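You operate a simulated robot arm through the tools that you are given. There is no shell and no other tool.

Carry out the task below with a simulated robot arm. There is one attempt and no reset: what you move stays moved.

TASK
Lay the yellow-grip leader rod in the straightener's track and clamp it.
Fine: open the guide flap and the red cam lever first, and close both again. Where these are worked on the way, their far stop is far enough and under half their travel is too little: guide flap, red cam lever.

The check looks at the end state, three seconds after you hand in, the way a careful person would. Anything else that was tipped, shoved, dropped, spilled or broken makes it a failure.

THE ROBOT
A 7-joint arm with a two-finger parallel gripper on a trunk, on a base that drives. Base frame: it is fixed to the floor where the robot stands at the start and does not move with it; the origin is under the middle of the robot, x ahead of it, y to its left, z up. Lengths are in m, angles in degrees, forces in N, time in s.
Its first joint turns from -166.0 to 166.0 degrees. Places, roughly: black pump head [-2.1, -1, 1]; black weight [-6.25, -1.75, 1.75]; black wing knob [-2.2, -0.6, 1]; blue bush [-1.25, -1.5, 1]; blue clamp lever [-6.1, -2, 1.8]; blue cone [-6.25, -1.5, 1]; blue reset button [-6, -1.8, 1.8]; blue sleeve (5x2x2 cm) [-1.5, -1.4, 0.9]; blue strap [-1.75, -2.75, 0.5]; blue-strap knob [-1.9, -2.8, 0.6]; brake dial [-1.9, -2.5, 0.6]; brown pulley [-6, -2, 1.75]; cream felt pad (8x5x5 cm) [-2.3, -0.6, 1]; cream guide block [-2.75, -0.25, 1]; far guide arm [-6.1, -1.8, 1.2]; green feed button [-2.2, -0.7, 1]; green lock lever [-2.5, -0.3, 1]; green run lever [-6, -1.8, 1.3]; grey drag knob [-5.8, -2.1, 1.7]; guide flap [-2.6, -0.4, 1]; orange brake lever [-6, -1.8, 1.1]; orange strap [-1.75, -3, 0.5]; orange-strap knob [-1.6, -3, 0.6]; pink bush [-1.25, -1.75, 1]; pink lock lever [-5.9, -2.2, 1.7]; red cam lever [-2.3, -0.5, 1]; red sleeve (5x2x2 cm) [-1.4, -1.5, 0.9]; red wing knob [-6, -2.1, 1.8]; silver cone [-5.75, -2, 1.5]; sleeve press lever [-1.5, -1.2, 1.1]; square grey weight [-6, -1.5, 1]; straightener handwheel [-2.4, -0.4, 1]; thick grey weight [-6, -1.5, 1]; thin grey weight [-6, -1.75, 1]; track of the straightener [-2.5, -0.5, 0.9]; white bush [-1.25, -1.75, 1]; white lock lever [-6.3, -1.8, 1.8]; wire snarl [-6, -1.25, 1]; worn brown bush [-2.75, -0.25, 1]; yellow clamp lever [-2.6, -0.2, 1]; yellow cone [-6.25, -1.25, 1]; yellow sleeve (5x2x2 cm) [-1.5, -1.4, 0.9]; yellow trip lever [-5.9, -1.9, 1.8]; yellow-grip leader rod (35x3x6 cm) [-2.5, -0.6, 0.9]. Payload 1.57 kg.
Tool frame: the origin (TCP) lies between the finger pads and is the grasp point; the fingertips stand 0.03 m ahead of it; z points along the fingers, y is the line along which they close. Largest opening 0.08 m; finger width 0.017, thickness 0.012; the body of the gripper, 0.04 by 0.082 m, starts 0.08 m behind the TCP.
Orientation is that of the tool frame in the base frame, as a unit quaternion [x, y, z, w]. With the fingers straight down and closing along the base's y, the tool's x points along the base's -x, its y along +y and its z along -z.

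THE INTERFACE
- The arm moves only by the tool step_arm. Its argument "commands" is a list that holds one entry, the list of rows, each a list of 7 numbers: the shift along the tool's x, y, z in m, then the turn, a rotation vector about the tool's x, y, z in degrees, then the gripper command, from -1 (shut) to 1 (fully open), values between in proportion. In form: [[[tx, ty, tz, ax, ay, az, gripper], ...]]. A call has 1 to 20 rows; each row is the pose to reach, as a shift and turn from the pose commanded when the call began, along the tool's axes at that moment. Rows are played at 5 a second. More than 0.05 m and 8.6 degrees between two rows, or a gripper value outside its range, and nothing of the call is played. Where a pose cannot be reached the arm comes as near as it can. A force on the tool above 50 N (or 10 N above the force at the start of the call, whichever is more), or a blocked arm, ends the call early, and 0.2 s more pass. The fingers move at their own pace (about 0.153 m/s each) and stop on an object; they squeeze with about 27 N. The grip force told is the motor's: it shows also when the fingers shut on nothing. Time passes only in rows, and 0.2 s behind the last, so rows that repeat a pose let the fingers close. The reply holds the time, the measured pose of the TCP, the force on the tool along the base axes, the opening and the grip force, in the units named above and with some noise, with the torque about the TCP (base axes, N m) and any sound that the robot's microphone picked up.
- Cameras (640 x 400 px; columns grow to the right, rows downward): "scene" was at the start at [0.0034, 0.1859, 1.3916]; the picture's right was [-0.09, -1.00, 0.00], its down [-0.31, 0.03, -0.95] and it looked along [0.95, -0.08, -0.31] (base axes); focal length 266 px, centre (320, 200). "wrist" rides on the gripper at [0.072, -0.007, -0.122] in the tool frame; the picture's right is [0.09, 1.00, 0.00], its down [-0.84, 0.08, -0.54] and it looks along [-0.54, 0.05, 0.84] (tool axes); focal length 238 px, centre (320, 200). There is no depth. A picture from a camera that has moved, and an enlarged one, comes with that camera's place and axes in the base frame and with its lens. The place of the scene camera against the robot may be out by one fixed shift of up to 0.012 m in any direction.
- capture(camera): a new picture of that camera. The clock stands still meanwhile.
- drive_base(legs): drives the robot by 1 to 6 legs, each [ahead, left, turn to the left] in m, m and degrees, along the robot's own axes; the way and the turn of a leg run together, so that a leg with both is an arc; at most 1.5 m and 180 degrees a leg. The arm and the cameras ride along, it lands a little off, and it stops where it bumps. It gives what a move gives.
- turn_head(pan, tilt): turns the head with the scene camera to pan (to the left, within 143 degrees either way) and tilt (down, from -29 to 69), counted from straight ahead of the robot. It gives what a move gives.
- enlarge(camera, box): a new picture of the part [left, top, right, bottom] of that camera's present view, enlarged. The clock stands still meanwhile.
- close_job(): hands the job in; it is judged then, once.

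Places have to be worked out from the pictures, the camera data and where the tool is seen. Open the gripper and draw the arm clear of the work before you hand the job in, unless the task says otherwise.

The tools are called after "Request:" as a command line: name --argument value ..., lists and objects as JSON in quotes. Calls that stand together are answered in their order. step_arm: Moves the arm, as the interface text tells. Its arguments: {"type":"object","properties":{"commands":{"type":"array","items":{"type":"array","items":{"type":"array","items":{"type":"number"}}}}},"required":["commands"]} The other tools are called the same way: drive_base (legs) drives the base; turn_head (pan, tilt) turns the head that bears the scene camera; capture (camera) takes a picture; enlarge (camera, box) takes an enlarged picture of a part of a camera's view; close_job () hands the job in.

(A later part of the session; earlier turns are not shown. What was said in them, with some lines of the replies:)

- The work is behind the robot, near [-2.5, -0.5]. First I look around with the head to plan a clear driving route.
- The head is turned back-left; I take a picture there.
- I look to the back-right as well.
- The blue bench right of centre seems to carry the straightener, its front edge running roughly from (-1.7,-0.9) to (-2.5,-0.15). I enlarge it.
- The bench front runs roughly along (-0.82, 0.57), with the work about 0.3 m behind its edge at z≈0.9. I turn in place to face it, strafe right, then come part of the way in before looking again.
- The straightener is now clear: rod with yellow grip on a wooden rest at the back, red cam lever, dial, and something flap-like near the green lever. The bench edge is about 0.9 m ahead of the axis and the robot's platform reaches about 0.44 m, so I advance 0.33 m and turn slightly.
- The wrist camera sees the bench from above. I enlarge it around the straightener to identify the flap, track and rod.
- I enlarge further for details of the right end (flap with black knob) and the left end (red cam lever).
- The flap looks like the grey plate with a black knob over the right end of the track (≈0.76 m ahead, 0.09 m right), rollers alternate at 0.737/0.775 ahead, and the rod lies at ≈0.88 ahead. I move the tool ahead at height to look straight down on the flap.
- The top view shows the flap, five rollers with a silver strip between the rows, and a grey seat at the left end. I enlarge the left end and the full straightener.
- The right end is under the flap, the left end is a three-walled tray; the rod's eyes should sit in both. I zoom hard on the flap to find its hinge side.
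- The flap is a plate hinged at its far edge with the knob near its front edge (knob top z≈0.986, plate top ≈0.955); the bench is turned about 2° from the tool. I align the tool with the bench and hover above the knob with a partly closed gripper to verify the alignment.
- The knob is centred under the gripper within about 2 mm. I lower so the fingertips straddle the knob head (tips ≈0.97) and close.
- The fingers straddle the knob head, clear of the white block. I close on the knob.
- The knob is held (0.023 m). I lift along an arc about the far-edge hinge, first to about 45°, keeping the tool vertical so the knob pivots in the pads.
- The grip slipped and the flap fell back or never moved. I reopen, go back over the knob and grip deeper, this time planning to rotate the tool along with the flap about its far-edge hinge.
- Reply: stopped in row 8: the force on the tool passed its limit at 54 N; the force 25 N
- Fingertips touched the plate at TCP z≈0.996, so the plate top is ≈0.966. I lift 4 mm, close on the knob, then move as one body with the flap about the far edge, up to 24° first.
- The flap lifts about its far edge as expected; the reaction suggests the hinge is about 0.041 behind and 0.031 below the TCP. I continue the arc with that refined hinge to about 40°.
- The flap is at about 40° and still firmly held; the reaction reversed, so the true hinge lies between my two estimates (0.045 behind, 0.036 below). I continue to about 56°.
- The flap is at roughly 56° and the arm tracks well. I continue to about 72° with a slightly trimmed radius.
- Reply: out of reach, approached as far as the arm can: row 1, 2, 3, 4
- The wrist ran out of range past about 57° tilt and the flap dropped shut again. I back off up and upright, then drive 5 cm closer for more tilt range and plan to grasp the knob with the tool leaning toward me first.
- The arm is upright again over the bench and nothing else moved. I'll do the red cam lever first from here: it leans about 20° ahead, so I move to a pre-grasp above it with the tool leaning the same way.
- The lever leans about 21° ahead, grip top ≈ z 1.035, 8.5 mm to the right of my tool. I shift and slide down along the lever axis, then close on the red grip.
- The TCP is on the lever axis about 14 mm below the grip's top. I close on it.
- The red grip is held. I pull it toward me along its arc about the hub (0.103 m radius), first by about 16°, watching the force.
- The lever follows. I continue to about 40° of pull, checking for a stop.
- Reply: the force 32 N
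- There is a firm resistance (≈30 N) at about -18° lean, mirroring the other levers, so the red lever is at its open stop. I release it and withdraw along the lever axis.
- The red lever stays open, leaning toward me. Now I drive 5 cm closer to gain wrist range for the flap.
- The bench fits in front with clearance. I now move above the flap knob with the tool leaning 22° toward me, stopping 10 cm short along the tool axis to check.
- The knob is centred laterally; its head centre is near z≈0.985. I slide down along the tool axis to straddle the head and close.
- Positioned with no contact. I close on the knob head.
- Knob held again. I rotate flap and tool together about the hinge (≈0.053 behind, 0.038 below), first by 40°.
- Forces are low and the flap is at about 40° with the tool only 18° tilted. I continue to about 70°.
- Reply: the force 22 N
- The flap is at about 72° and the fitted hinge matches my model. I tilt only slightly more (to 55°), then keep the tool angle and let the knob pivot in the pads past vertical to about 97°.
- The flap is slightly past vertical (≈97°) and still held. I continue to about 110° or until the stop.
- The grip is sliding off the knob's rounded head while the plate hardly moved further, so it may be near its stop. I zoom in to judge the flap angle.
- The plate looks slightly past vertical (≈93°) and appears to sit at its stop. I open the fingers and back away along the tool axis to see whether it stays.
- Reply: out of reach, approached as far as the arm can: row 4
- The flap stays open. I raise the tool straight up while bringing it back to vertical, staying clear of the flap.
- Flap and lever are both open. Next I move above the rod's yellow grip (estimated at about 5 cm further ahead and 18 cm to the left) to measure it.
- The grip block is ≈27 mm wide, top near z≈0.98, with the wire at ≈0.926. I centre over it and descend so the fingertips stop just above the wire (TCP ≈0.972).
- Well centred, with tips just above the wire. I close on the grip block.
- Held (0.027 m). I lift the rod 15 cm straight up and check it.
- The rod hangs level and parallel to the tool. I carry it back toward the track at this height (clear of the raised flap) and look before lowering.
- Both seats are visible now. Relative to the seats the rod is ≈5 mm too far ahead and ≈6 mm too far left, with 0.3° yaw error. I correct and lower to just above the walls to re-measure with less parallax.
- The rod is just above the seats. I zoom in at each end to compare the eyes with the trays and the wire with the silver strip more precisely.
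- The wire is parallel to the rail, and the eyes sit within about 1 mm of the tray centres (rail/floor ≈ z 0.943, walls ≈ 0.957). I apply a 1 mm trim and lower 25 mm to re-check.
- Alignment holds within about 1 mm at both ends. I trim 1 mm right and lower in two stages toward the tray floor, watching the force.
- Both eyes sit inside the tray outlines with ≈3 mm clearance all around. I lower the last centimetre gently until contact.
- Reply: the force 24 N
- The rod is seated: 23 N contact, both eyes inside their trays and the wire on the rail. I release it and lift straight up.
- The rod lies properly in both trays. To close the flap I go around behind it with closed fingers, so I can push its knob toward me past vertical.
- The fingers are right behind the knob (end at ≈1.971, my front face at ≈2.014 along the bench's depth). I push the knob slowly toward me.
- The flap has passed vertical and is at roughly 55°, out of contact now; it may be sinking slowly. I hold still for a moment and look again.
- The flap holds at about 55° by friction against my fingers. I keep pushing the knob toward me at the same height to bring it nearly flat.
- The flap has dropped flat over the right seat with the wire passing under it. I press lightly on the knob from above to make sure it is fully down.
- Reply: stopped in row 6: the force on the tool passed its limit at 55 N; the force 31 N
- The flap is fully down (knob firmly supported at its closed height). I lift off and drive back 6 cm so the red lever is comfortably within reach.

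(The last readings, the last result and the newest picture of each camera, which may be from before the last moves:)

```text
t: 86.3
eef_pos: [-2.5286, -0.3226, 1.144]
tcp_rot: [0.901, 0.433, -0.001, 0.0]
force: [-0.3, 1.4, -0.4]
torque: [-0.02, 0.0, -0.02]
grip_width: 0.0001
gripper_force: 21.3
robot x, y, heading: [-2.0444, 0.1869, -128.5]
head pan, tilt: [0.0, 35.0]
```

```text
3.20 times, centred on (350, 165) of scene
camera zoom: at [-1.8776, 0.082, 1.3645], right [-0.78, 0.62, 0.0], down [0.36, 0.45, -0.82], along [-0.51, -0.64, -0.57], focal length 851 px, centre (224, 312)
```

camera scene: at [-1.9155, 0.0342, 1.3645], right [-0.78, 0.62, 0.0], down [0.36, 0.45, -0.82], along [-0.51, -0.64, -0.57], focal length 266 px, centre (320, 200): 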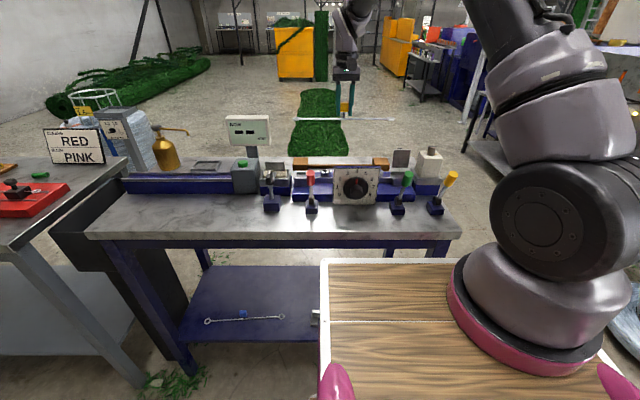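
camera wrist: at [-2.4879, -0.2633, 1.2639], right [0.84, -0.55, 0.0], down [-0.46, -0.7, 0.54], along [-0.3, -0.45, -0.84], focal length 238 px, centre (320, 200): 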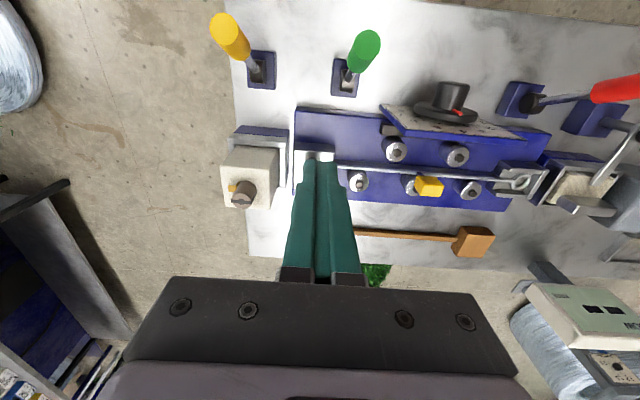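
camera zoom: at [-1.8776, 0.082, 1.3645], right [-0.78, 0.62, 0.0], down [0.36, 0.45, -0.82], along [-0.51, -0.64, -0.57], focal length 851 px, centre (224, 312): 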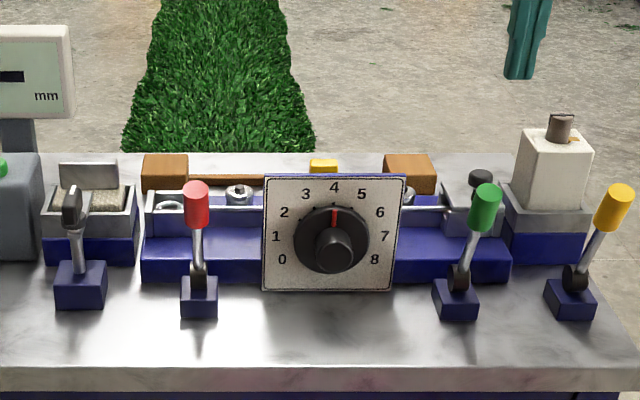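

Everything is in place; the rod's right end is under the flap. Now I move to a pre-grasp above the red lever, leaning with it (about -20°).

Request:
step_arm --commands '[[[0.0142, 0.0396, 0.001, 0, -2.9, 0, 0.25], [0.0283, 0.0791, 0.003, 0, -5.7, 0, 0.25], [0.0425, 0.1187, 0.008, 0, -8.6, 0, 0.25], [0.0566, 0.1583, 0.015, 0, -11.4, 0, 0.25], [0.0708, 0.1979, 0.023, 0, -14.3, 0, 0.25], [0.085, 0.2374, 0.032, 0, -17.1, 0, 0.25], [0.0991, 0.277, 0.0404, 0, -20, 0, 0.25], [0.0991, 0.277, 0.0404, 0, -20, 0, 0.25]]]'

Request:
enlarge --camera "wrist" --box '[200, 40, 440, 220]'

Request:
enlarge --camera "scene" --box '[255, 100, 365, 215]'

```text
t: 88.1
eef_pos: [-2.2494, -0.4192, 1.1031]
tcp_rot: [0.887, 0.426, -0.158, 0.076]
force: [-0.4, 0.8, 0.6]
torque: [-0.01, -0.03, 0.0]
grip_width: 0.0501
gripper_force: 0.1
robot x, y, heading: [-2.0453, 0.1864, -128.4]
head pan, tilt: [0.0, 35.0]
```

```text
2.22 times, centred on (320, 130) of wrist
camera zoom: at [-2.1854, -0.3297, 1.1918], right [0.83, -0.55, -0.03], down [-0.31, -0.52, 0.8], along [-0.46, -0.65, -0.6], focal length 530 px, centre (320, 356)
```

zoom: 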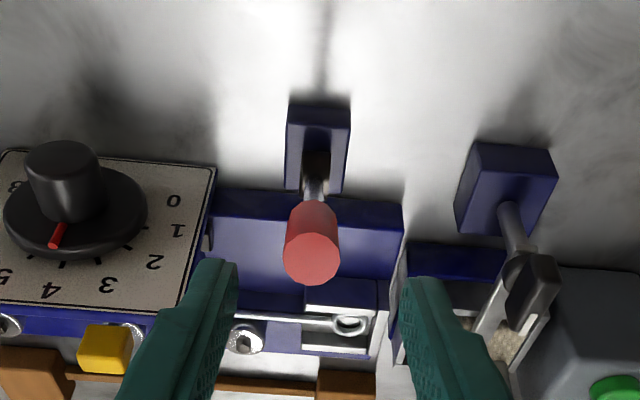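

```text
3.48 times, centred on (310, 158) of scene
camera zoom: at [-1.8776, 0.082, 1.3645], right [-0.78, 0.62, 0.0], down [0.36, 0.45, -0.82], along [-0.51, -0.64, -0.57], focal length 926 px, centre (355, 348)
```

zoom: 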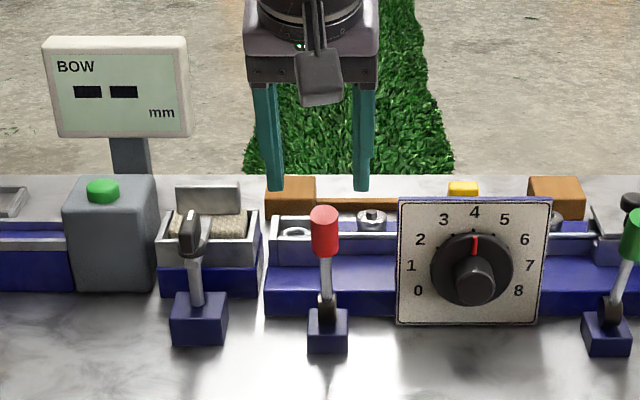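

The lever's grip is nearly centred (3 mm to the right). I slide down along the lever and close on it.

Request:
step_arm --commands '[[[-0.001, -0.003, 0.03, 0, 0, 0, 0.25], [-0.002, -0.003, 0.06, 0, 0, 0, 0.25], [-0.002, -0.003, 0.085, 0, 0, 0, 0.25], [-0.002, -0.003, 0.088, 0, 0, 0, 0.25], [-0.002, -0.003, 0.088, 0, 0, 0, -1], [-0.002, -0.003, 0.088, 0, 0, 0, -1], [-0.002, -0.003, 0.088, 0, 0, 0, -1]]]'

Request:
enlarge --camera "wrist" --box '[200, 40, 440, 220]'

Request:
enlarge --camera "scene" --box '[255, 100, 365, 215]'

```text
t: 89.7
eef_pos: [-2.2725, -0.4436, 1.0208]
tcp_rot: [0.887, 0.427, -0.157, 0.075]
force: [5.6, -9.3, -10.1]
torque: [-0.19, -0.23, 0.11]
grip_width: 0.0217
gripper_force: 34.7
robot x, y, heading: [-2.0475, 0.1855, -128.8]
head pan, tilt: [0.0, 35.0]
```

```text
2.22 times, centred on (320, 130) of wrist
camera zoom: at [-2.208, -0.3534, 1.1085], right [0.83, -0.55, -0.03], down [-0.31, -0.52, 0.8], along [-0.46, -0.65, -0.6], focal length 530 px, centre (320, 356)
```

zoom: 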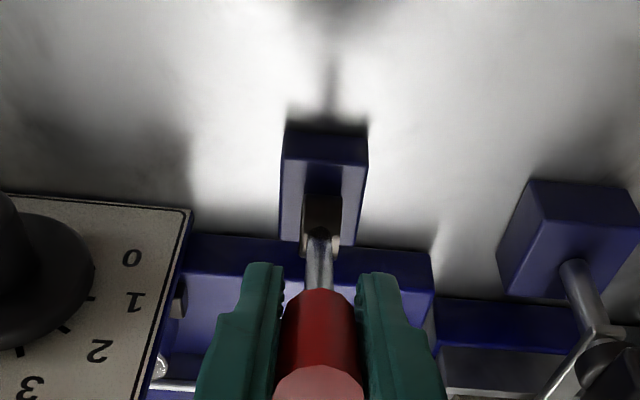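

```text
3.48 times, centred on (310, 158) of scene
camera zoom: at [-1.8773, 0.0812, 1.3644], right [-0.78, 0.62, 0.0], down [0.36, 0.45, -0.82], along [-0.51, -0.64, -0.57], focal length 926 px, centre (355, 348)
```

zoom: 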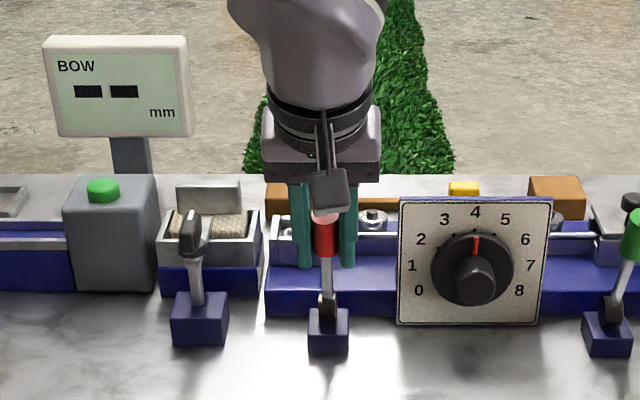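

Held at about -16°. I swing the lever ahead along its arc to about +16° first.

Request:
step_arm --commands '[[[-0.0066, 0, 0.0007, 0, 3.8, 0, -1], [-0.0135, 0, 0.0019, 0, 7.8, 0, -1], [-0.0203, 0, 0.0036, 0, 11.8, 0, -1], [-0.0269, 0, 0.0057, 0, 15.8, 0, -1], [-0.0333, 0, 0.0083, 0, 19.8, 0, -1], [-0.0396, 0, 0.0115, 0, 23.8, 0, -1], [-0.0456, 0, 0.0149, 0, 27.8, 0, -1], [-0.0514, 0, 0.0188, 0, 31.8, 0, -1]]]'

Request:
enlarge --camera "scene" --box '[255, 100, 365, 215]'

```text
t: 91.5
eef_pos: [-2.3069, -0.4874, 1.022]
tcp_rot: [0.897, 0.431, 0.092, -0.044]
force: [15.2, -20.0, 16.8]
torque: [0.47, 0.32, 0.05]
grip_width: 0.0216
gripper_force: 34.5
robot x, y, heading: [-2.0442, 0.1866, -128.5]
head pan, tilt: [0.0, 35.0]
```

```text
3.48 times, centred on (310, 158) of scene
camera zoom: at [-1.8767, 0.0815, 1.3643], right [-0.78, 0.62, 0.0], down [0.36, 0.45, -0.82], along [-0.51, -0.64, -0.57], focal length 926 px, centre (355, 348)
```

zoom: 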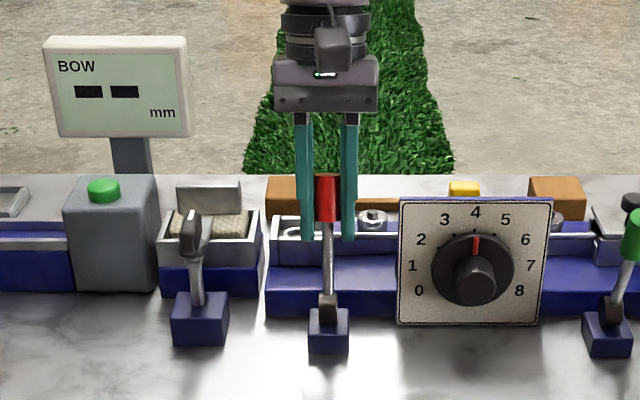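

Side force suggests I am about 2–3 mm off to the right of the lever's plane; I trim that and push on to the closed stop near +21…25°.

Request:
step_arm --commands '[[[-0.002, 0.002, -0.001, 0, 1, 0, -1], [-0.005, 0.003, -0.001, 0, 3, 0, -1], [-0.0082, 0.003, -0.001, 0, 5, 0, -1], [-0.0116, 0.003, -0.0004, 0, 7, 0, -1], [-0.0133, 0.003, 0, 0, 8, 0, -1]]]'

Request:
enlarge --camera "scene" --box '[255, 100, 365, 215]'

Request:
enlarge --camera "wrist" --box '[200, 40, 440, 220]'

```text
t: 92.7
eef_pos: [-2.3129, -0.4945, 1.0176]
tcp_rot: [0.888, 0.426, 0.156, -0.075]
force: [8.7, 32.7, 2.6]
torque: [-0.51, -0.31, -0.24]
grip_width: 0.0219
gripper_force: 34.6
robot x, y, heading: [-2.042, 0.1856, -128.4]
head pan, tilt: [0.0, 35.0]
```

```text
3.48 times, centred on (310, 158) of scene
camera zoom: at [-1.8771, 0.0837, 1.3646], right [-0.78, 0.62, 0.0], down [0.36, 0.45, -0.82], along [-0.51, -0.64, -0.57], focal length 926 px, centre (355, 348)
```

zoom: 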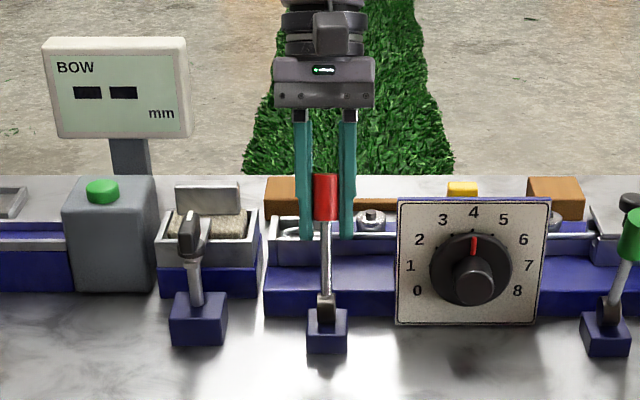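

```text
2.22 times, centred on (320, 130) of wrist
camera zoom: at [-2.3002, -0.4697, 1.1559], right [0.83, -0.55, 0.03], down [-0.55, -0.81, 0.22], along [-0.1, -0.2, -0.97], focal length 530 px, centre (320, 356)
```

zoom: 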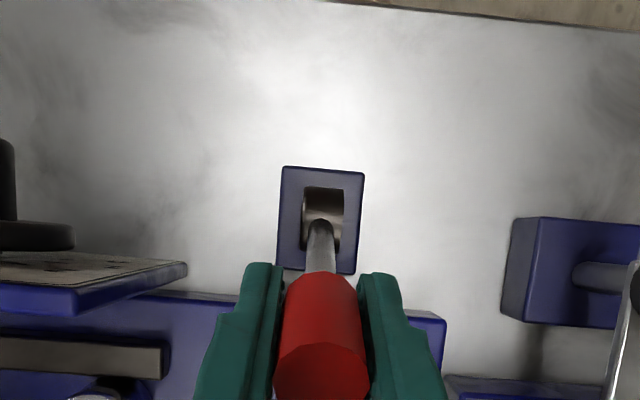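

The lever is back at its original closed position (≈22°) against a firm 31 N stop. I release and withdraw along its axis, then inspect everything.

Request:
step_arm --commands '[[[0.0, 0, 0, 0, 0, 0, 0.25], [0.0, 0, 0, 0, 0, 0, 0.25], [0, 0, -0.03, 0, 0, 0, 0.25], [0, 0, -0.065, 0, 0, 0, 0.25], [0, 0, -0.1, 0, 0, 0, 0.25], [0, 0, -0.14, 0, 0, 0, 0.25], [0, 0, -0.18, 0, 0, 0, 0.25]]]'

Request:
capture --camera "wrist"

Request:
enlarge --camera "wrist" --box '[40, 20, 360, 220]'

Request:
enlarge --camera "scene" --box '[250, 110, 450, 220]'

```text
t: 94.3
eef_pos: [-2.3507, -0.5444, 1.1864]
tcp_rot: [0.889, 0.426, 0.154, -0.073]
force: [-0.7, 0.2, -0.6]
torque: [0.01, 0.01, 0.0]
grip_width: 0.0502
gripper_force: 0.0
robot x, y, heading: [-2.0454, 0.1848, -128.6]
head pan, tilt: [0.0, 35.0]
```

```text
taken
camera wrist: at [-2.3372, -0.5191, 1.3236], right [0.83, -0.55, 0.03], down [-0.55, -0.81, 0.23], along [-0.1, -0.21, -0.97], focal length 238 px, centre (320, 200)
```

wrist: 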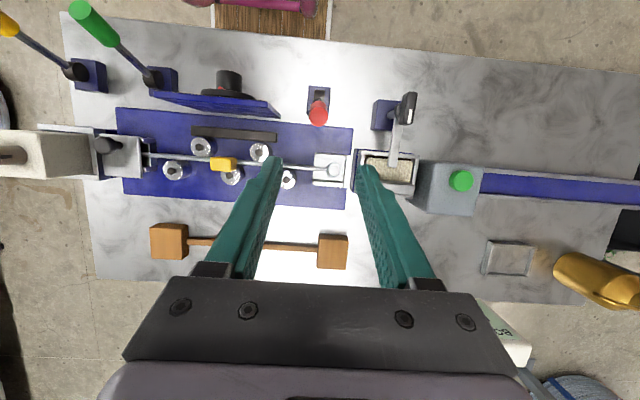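

```text
2.00 times, centred on (200, 120) of wrist
camera zoom: at [-2.3372, -0.5191, 1.3236], right [0.83, -0.55, 0.03], down [-0.55, -0.81, 0.23], along [-0.1, -0.21, -0.97], focal length 477 px, centre (560, 360)
```

zoom: 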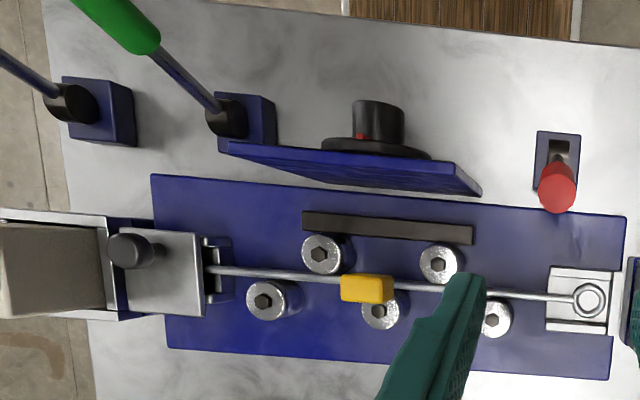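

```text
3.20 times, centred on (350, 165) of scene
camera zoom: at [-1.8776, 0.0819, 1.3645], right [-0.78, 0.62, 0.0], down [0.36, 0.45, -0.82], along [-0.51, -0.64, -0.57], focal length 851 px, centre (224, 312)
```

zoom: 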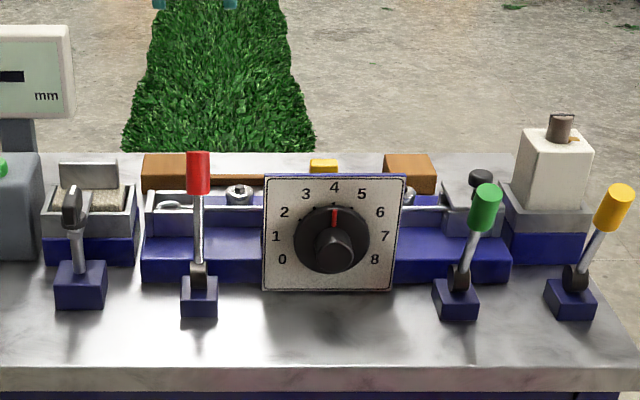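

Rod seated, flap closed, lever closed, dial and other levers unchanged. I draw the arm back and up toward the robot and take final close-ups.

Request:
step_arm --commands '[[[0.032, 0, 0.0043, 0, -3.25, 0, 0.5], [0.064, 0, 0.0086, 0, -6.5, 0, 1], [0.096, 0, 0.0129, 0, -9.75, 0, 1], [0.128, 0, 0.0171, 0, -13, 0, 1], [0.16, 0, 0.0214, 0, -16.25, 0, 1], [0.1925, 0, 0.0257, 0, -19.5, 0, 1], [0.1925, 0, 0.0257, 0, -19.5, 0, 1]]]'

Request:
capture --camera "wrist"

Request:
enlarge --camera "scene" --box '[370, 140, 430, 190]'

Request:
enlarge --camera "scene" --box '[280, 145, 360, 215]'

```text
t: 95.9
eef_pos: [-2.2322, -0.3949, 1.23]
tcp_rot: [0.901, 0.433, 0.001, -0.001]
force: [-0.3, 0.4, 0.3]
torque: [-0.01, 0.0, 0.01]
grip_width: 0.0801
gripper_force: 0.0
robot x, y, heading: [-2.0434, 0.1852, -128.5]
head pan, tilt: [0.0, 35.0]
```

```text
taken
camera wrist: at [-2.1918, -0.3346, 1.3508], right [0.83, -0.55, 0.0], down [-0.46, -0.7, 0.54], along [-0.3, -0.45, -0.84], focal length 238 px, centre (320, 200)
```

wrist: 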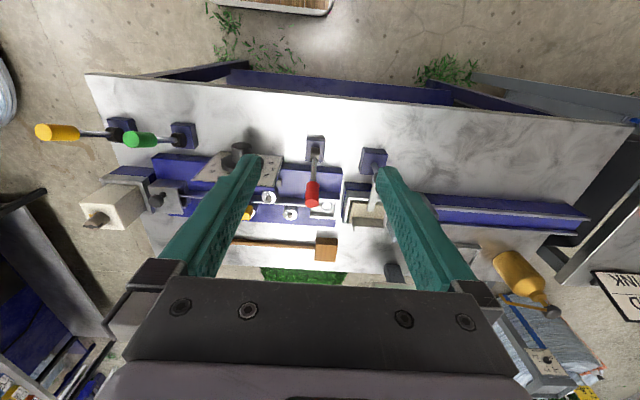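

```text
8.00 times, centred on (400, 165) of scene
camera zoom: at [-1.8776, 0.0819, 1.3645], right [-0.78, 0.62, 0.0], down [0.36, 0.45, -0.82], along [-0.51, -0.64, -0.57], focal length 2129 px, centre (-320, 480)
```

zoom: 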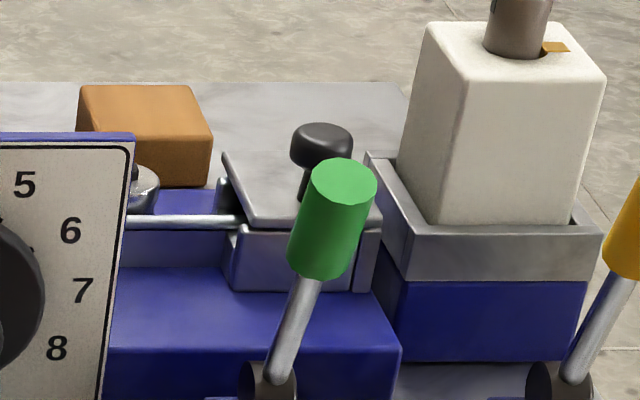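

```text
5.71 times, centred on (320, 180) of scene
camera zoom: at [-1.8776, 0.0819, 1.3645], right [-0.78, 0.62, 0.0], down [0.36, 0.45, -0.82], along [-0.51, -0.64, -0.57], focal length 1520 px, centre (320, 314)
```

zoom: 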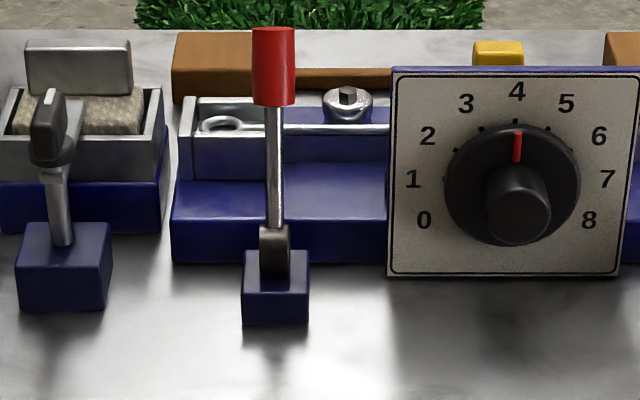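

The final pictures show the rod's left eye in its tray, the wire running under the fully closed flap, the red lever back in its closed lean, and everything else untouched. The arm is clear and the gripper open, so I hand in.

Request:
close_job

```text
The job is handed in.
```

The yellow-grip leader rod is in the straightener's track and clamped, and I've handed the job in. The verdict isn't back yet, so this is what the last pictures and readings showed:

- **Rod:** I could see the left eye lying in its tray. The right end runs under the flap, and both eyes were inside their trays when I set it down. The wire rests on the rail.
- **Guide flap:** I opened it past vertical to where it stopped moving, then closed it again. I pressed it down on its knob and it was firmly seated.
- **Red cam lever:** I pulled it open to its stop, then swung it back. It met firm resistance at its original closed lean.
- **Everything else:** The dial, the other levers, the guide block and the rod's wooden rest looked unchanged. The arm is drawn back and the gripper is open.

The flap took several tries: it dropped shut twice after slipping out of the gripper, before the rod was in. On two presses the tool passed the 50 N force limit and stopped (once on the flap plate, once pressing the closed knob), but the later pictures showed no damage.
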